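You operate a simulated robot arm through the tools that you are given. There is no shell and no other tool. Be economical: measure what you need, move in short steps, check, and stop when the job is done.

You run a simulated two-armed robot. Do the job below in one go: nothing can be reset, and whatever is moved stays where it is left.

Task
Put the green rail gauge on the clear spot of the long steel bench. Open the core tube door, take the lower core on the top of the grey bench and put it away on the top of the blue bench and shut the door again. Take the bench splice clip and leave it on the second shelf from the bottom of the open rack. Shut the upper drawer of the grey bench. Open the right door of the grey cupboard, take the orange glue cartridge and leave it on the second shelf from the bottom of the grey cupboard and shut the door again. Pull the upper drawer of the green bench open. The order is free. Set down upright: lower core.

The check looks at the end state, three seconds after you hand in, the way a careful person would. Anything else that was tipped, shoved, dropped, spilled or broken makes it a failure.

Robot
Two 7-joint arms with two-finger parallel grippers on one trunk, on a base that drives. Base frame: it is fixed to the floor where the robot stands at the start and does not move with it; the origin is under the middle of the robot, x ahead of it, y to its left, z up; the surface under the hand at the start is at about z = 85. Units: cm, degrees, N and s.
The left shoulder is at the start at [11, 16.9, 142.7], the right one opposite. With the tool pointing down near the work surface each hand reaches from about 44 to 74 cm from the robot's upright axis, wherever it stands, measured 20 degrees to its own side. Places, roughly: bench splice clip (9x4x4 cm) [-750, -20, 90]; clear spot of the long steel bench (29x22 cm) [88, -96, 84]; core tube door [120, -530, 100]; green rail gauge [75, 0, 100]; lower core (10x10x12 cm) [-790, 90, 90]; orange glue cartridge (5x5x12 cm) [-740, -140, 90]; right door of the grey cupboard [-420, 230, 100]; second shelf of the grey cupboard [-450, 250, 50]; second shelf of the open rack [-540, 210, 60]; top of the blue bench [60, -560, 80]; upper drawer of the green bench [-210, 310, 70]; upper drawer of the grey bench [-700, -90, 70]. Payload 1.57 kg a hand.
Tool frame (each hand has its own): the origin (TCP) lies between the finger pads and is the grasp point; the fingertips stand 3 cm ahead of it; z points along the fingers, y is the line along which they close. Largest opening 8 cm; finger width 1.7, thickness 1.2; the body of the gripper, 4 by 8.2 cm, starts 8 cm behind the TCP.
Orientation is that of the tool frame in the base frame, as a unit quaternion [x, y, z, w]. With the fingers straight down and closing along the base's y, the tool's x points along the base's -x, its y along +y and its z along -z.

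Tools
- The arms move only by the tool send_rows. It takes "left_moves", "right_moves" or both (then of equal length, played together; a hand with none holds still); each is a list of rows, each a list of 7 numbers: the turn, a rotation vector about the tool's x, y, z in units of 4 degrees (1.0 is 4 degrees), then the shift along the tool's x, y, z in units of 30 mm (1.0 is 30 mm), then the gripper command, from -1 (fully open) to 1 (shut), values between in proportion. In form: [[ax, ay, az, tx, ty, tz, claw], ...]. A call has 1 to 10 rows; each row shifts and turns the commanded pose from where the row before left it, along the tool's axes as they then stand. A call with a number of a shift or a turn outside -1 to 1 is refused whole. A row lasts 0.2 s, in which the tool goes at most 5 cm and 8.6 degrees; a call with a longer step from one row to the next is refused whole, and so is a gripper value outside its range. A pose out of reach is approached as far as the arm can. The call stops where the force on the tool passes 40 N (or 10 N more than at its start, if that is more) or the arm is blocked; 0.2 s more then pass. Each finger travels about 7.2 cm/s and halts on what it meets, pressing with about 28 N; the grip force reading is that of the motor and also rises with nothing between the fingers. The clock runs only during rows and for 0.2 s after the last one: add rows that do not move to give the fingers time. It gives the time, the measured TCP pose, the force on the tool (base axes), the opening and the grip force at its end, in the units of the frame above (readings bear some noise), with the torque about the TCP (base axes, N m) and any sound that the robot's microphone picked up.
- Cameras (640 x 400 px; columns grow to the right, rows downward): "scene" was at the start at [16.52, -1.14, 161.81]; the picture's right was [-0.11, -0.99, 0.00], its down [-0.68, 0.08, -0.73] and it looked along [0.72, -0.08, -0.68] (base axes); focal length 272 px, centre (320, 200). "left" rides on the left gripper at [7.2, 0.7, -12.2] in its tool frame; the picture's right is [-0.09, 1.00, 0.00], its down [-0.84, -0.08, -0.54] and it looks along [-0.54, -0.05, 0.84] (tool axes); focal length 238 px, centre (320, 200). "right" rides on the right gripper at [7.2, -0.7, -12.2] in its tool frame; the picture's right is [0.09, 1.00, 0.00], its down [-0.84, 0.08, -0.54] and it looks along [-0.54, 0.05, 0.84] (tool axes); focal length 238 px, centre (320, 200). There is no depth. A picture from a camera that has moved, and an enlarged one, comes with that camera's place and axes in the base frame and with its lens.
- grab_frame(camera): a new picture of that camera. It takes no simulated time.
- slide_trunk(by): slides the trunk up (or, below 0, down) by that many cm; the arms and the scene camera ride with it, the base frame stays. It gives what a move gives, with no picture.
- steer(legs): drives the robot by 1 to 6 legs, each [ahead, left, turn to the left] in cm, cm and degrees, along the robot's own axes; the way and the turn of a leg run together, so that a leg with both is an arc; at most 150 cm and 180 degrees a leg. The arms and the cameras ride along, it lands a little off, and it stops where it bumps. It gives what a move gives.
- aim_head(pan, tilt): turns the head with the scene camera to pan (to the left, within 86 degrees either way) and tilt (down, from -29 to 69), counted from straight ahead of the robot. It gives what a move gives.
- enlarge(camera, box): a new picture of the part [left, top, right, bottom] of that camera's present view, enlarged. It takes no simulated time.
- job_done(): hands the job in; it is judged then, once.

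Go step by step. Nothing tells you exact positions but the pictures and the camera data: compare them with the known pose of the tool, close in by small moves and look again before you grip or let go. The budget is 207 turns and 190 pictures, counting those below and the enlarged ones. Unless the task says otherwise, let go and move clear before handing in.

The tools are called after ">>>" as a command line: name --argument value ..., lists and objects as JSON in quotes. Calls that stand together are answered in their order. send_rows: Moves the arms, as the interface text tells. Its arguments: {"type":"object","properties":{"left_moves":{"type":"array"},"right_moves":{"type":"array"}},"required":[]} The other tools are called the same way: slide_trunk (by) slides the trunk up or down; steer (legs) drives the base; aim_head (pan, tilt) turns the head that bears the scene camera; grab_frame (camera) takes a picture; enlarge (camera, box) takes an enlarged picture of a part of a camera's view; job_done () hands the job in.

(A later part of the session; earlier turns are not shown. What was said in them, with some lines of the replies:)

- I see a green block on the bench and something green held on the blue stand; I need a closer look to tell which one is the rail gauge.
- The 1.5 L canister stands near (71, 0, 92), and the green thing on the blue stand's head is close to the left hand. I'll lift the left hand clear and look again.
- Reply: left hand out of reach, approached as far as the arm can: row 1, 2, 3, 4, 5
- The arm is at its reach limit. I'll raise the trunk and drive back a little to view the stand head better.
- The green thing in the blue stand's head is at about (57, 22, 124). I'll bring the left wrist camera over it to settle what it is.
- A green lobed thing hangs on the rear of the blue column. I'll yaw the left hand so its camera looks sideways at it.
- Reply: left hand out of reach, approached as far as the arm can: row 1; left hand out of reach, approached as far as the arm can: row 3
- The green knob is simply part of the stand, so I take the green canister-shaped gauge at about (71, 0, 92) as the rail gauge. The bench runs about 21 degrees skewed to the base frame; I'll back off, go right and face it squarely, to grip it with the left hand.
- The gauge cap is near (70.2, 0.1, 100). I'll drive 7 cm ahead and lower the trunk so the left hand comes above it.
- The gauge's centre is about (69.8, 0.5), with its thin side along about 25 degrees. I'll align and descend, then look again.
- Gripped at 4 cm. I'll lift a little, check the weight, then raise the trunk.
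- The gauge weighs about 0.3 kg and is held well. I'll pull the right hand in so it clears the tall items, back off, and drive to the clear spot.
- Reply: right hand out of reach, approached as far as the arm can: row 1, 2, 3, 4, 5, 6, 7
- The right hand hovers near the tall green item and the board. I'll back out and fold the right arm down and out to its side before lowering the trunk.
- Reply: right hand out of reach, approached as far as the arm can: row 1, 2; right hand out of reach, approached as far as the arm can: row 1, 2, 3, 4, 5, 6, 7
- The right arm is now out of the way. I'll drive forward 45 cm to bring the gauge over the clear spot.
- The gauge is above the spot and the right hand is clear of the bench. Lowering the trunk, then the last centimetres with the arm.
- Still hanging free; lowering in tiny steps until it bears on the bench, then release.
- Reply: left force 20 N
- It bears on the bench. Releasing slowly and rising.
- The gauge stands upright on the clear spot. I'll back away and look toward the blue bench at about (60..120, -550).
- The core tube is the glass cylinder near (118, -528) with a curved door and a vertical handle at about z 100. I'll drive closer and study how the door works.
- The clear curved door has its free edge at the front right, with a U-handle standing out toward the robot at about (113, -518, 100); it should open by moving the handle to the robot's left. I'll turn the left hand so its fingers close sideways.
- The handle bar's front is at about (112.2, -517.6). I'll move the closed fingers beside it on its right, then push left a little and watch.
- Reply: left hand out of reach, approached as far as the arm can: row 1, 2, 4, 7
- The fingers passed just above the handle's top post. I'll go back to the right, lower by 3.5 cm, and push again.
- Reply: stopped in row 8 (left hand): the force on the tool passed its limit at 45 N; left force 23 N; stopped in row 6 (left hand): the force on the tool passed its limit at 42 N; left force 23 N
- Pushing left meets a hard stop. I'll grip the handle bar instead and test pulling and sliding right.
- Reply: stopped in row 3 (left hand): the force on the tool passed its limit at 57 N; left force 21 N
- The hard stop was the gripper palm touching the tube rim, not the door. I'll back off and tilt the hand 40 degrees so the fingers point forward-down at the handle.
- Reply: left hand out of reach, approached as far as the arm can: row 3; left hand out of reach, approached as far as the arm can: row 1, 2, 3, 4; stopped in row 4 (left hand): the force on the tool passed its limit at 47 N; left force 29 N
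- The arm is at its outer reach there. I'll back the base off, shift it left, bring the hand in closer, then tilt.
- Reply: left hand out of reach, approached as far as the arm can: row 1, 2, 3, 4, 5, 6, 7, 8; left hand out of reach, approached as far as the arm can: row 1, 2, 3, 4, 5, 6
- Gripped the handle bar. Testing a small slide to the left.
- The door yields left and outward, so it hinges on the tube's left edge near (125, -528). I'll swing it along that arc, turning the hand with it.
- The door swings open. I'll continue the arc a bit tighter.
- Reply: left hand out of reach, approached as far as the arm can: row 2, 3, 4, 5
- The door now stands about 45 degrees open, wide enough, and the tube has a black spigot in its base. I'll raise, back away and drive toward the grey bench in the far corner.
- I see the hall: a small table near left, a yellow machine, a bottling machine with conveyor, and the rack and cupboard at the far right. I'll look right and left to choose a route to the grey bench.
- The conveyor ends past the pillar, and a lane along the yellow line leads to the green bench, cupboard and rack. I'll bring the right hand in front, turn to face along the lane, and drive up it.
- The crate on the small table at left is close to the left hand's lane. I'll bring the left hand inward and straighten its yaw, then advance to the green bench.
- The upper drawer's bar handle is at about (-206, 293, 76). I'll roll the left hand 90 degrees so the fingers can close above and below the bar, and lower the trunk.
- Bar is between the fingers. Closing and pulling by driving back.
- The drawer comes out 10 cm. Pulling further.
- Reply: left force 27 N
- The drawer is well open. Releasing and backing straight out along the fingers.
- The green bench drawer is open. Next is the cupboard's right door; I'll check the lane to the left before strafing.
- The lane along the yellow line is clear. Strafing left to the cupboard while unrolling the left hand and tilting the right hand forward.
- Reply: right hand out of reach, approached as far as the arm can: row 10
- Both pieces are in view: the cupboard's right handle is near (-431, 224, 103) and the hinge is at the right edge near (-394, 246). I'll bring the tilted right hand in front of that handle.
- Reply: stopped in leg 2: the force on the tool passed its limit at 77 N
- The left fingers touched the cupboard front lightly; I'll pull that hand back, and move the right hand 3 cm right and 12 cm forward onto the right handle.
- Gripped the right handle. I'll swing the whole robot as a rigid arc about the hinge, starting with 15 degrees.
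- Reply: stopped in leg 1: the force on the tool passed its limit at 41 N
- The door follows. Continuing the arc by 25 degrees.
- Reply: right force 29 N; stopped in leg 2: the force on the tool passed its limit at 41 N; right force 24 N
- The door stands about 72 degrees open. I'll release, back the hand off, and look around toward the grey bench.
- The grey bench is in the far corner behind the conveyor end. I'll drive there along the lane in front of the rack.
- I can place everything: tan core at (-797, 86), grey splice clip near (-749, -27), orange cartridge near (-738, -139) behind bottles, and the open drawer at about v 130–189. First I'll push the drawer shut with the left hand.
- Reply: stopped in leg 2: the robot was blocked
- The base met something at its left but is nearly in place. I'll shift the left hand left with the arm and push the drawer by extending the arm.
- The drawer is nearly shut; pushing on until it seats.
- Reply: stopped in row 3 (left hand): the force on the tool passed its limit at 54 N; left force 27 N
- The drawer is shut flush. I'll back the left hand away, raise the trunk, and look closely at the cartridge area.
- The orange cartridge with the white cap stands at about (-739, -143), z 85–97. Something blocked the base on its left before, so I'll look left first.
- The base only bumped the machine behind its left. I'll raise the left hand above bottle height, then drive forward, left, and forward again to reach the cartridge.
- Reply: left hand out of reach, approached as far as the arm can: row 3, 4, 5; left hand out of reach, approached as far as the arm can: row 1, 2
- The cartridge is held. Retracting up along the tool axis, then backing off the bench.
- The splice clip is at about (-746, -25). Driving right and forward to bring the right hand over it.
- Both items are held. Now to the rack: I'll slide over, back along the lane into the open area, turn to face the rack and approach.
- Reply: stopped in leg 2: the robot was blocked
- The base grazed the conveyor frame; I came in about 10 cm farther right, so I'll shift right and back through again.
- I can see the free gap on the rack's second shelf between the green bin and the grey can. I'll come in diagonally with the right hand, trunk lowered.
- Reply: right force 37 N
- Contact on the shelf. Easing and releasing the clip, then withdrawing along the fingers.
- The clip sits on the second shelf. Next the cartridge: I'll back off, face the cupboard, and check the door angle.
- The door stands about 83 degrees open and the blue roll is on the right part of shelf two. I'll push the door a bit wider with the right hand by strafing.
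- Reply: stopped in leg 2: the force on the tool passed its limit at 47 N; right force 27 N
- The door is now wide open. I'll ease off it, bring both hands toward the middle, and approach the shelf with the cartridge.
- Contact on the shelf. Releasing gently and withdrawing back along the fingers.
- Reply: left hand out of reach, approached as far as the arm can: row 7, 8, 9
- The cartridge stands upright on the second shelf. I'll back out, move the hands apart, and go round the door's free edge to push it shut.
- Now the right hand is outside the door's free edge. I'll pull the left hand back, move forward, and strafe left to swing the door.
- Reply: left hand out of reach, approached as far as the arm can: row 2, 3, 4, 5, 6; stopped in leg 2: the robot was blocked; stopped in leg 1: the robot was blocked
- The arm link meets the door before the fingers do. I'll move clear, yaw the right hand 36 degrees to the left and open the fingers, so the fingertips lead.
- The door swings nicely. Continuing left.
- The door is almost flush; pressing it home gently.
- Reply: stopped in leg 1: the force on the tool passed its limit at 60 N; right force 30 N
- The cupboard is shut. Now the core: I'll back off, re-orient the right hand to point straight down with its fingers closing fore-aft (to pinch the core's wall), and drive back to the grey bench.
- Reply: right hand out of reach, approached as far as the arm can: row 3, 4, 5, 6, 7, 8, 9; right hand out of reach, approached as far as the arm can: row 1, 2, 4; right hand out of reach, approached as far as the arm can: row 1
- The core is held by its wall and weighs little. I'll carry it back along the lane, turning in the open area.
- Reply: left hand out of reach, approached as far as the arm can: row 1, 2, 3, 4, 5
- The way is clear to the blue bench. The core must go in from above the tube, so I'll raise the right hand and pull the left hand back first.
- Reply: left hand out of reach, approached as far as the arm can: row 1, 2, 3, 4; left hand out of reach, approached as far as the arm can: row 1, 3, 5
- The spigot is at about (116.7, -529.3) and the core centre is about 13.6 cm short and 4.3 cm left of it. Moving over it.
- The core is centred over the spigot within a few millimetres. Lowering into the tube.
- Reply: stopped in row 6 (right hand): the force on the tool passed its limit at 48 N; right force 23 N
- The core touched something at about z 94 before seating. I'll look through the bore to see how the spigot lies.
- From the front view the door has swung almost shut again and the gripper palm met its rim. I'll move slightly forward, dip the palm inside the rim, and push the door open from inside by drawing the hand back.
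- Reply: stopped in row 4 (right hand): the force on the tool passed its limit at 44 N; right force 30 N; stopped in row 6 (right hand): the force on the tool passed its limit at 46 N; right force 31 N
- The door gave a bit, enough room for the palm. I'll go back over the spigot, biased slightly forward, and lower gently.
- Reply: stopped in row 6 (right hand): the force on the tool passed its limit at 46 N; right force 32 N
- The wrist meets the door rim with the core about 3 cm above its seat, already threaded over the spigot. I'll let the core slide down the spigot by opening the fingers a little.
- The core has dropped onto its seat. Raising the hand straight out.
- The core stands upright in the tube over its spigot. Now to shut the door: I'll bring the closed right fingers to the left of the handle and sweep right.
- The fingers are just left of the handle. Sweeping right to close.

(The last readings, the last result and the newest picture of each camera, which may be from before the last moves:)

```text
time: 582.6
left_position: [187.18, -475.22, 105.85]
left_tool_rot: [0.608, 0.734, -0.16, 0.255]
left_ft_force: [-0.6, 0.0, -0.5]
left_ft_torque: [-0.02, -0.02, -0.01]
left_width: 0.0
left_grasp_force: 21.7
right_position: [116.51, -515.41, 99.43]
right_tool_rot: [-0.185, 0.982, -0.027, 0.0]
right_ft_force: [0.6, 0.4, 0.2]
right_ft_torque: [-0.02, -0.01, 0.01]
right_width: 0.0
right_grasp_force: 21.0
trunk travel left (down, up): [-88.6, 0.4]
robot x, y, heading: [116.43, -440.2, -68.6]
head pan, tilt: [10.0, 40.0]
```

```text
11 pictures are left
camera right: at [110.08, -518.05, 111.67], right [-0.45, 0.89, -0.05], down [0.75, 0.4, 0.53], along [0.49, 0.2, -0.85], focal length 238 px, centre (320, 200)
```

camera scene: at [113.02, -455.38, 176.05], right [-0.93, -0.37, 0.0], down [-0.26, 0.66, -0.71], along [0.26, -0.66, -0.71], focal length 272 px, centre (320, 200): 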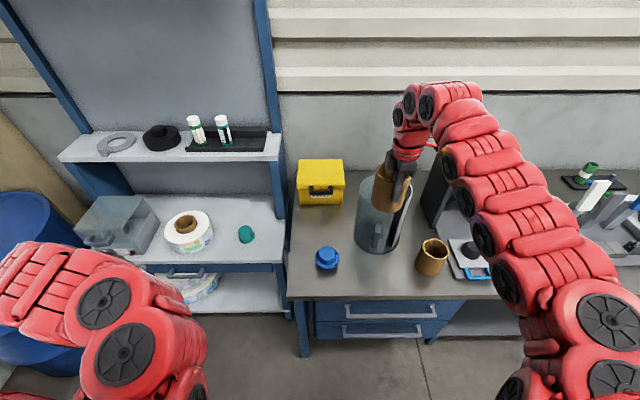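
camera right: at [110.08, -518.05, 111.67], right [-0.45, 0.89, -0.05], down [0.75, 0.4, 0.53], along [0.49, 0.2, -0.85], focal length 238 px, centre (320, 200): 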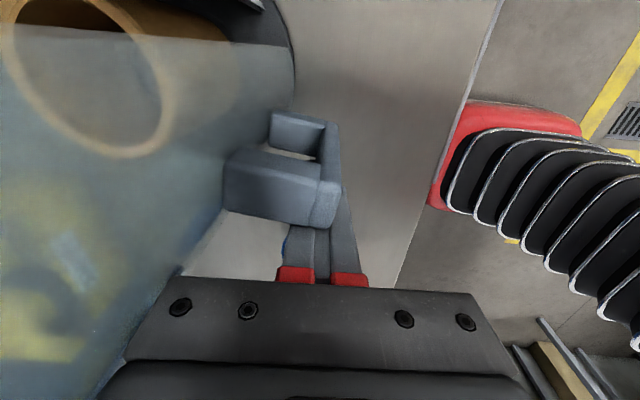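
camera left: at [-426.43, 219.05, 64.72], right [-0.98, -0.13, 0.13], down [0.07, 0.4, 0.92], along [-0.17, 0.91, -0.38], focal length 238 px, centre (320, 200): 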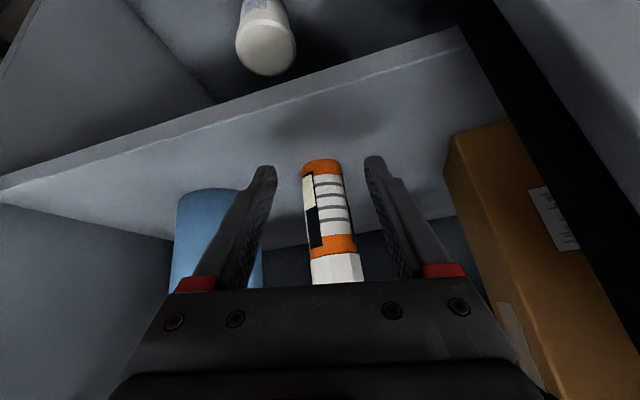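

>>> send_rows --right_moves '[[0, 0, 0, 0.2, -0.04, 0, 1], [0, 0, 0, 0.2, -0.04, 0, 1], [0, 0, 0, 0.2, -0.04, 0, 1], [0, 0, 0, 0.2, -0.05, 0, 1], [0, 0, 0, 0.2, -0.05, 0, 1], [0, 0, 0, 0.2, -0.05, 0, 1], [0, 0, 0, 0.15, -0.05, 0, 1], [0, 0, 0, 0.15, -0.05, 0, 1]]'

>>> enlarge --camera "scene" --box '[280, 130, 460, 290]'

```text
time: 584.4
left_position: [187.61, -474.97, 105.79]
left_tool_rot: [0.607, 0.735, -0.161, 0.254]
left_ft_force: [0.1, -0.4, -0.2]
left_ft_torque: [-0.01, -0.04, 0.0]
left_width: 0.01
left_grasp_force: 21.1
right_position: [113.9, -515.92, 99.86]
right_tool_rot: [-0.19, 0.982, -0.023, 0.001]
right_ft_force: [28.9, 14.0, -11.7]
right_ft_torque: [-0.1, 0.3, 0.33]
right_width: 0.0
right_grasp_force: 20.9
right hand out of reach, approached as far as the arm can: row 1, 2, 3, 5, 6, 8
trunk travel left (down, up): [-88.6, 0.4]
robot x, y, heading: [116.96, -440.41, -68.7]
head pan, tilt: [10.0, 40.0]
```

```text
2.50 times, centred on (370, 210) of scene
camera zoom: at [124.68, -455.17, 176.74], right [-0.85, -0.52, 0.0], down [-0.34, 0.55, -0.76], along [0.4, -0.66, -0.64], focal length 680 px, centre (195, 175)
```

zoom: 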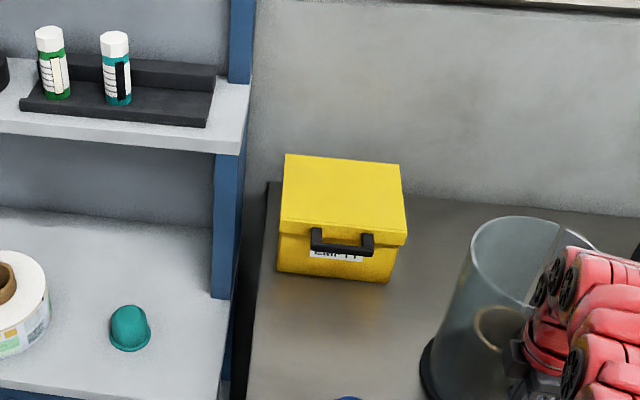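

>>> send_rows --right_moves '[[0, 0, 0, -0.4, 0, 0, 1], [0, 0, 0, 0, 0.8, 0, 1], [0, 0, 0, 0, 0.8, 0, 1]]'

>>> steer --legs '[[-20, 0, 0]]'

>>> aim_head --pan -5 --tilt 40

>>> enlarge --camera "scene" --box '[210, 120, 380, 280]'

```text
time: 585.2
left_position: [187.33, -475.13, 105.97]
left_tool_rot: [0.609, 0.734, -0.161, 0.255]
left_ft_force: [0.8, -0.5, -0.1]
left_ft_torque: [0.01, 0.03, -0.05]
left_width: 0.0
left_grasp_force: 21.6
right_position: [112.16, -511.17, 100.12]
right_tool_rot: [-0.183, 0.983, -0.028, -0.001]
right_ft_force: [-0.1, -0.5, 0.5]
right_ft_torque: [-0.01, -0.01, -0.01]
right_width: 0.0
right_grasp_force: 21.8
trunk travel left (down, up): [-88.6, 0.4]
robot x, y, heading: [116.44, -439.94, -68.9]
head pan, tilt: [10.0, 40.0]
```

```text
time: 586.8
left_position: [179.89, -456.58, 105.97]
left_tool_rot: [0.608, 0.735, -0.16, 0.255]
left_ft_force: [-0.8, -0.2, 0.0]
left_ft_torque: [0.03, 0.01, 0.03]
left_width: 0.0
left_grasp_force: 21.3
right_position: [105.19, -492.79, 99.76]
right_tool_rot: [-0.186, 0.982, -0.025, 0.0]
right_ft_force: [0.5, -0.4, 0.1]
right_ft_torque: [0.03, 0.01, 0.03]
right_width: 0.0
right_grasp_force: 21.3
trunk travel left (down, up): [-88.6, 0.4]
robot x, y, heading: [109.55, -421.66, -68.9]
head pan, tilt: [10.0, 40.0]
```

```text
time: 587.6
left_position: [179.99, -456.31, 106.1]
left_tool_rot: [0.607, 0.735, -0.16, 0.256]
left_ft_force: [0.3, 0.5, 0.3]
left_ft_torque: [0.01, 0.0, 0.02]
left_width: 0.01
left_grasp_force: 21.2
right_position: [105.12, -492.58, 100.06]
right_tool_rot: [-0.186, 0.982, -0.027, -0.001]
right_ft_force: [-0.3, 0.1, 0.5]
right_ft_torque: [0.0, 0.01, 0.03]
right_width: 0.0
right_grasp_force: 20.9
trunk travel left (down, up): [-88.6, 0.4]
robot x, y, heading: [108.68, -421.4, -69.1]
head pan, tilt: [-5.0, 40.0]
```

```text
2.50 times, centred on (295, 200) of scene
camera zoom: at [114.67, -437.32, 176.8], right [-0.96, -0.28, 0.0], down [-0.18, 0.62, -0.77], along [0.21, -0.74, -0.64], focal length 680 px, centre (382, 200)
```

zoom: 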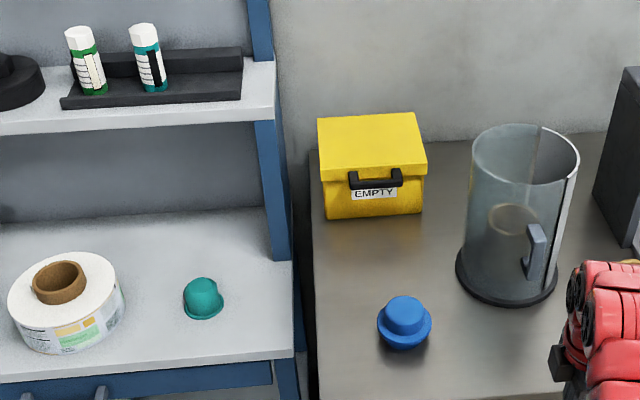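

>>> enlarge --camera "scene" --box '[320, 160, 370, 250]'

```text
4.44 times, centred on (345, 205) of scene
camera zoom: at [114.67, -437.32, 176.8], right [-0.96, -0.28, 0.0], down [-0.18, 0.62, -0.77], along [0.21, -0.74, -0.64], focal length 1210 px, centre (209, 178)
```

zoom: 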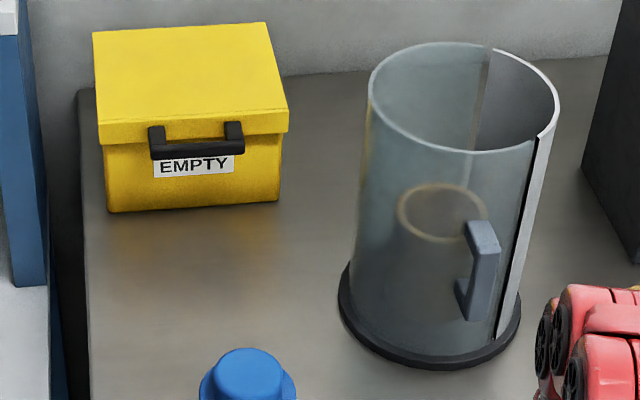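

The tube door is shut with the core upright inside, and both hands are empty and clear. All parts of the job are done, so I'm handing in.

>>> job_done

```text
The job is handed in.
```

I did every part of the job and handed it in; I don't have the check's result.

- **Green rail gauge:** I took this to be the green "1.5 L" canister, the only loose green item near the given spot. It stands upright on the clear spot of the long steel bench.
- **Lower core:** it stands upright in the core tube on the blue bench, and the tube door is shut. I read "put it away" as inside the tube. The gripper couldn't lower it all the way, so it slid the last 3 cm or so onto its seat when I let go.
- **Bench splice clip:** it is on the second shelf from the bottom of the open rack.
- **Grey bench:** the upper drawer is shut.
- **Orange glue cartridge:** it stands upright on the second shelf from the bottom of the grey cupboard, and the right door is shut.
- **Green bench:** the upper drawer is pulled well open.

Along the way the left fingers bumped the cupboard front, the base touched the machine and conveyor frame, and the gripper pressed on the tube rim. I saw nothing tipped, but I didn't check each spot closely.
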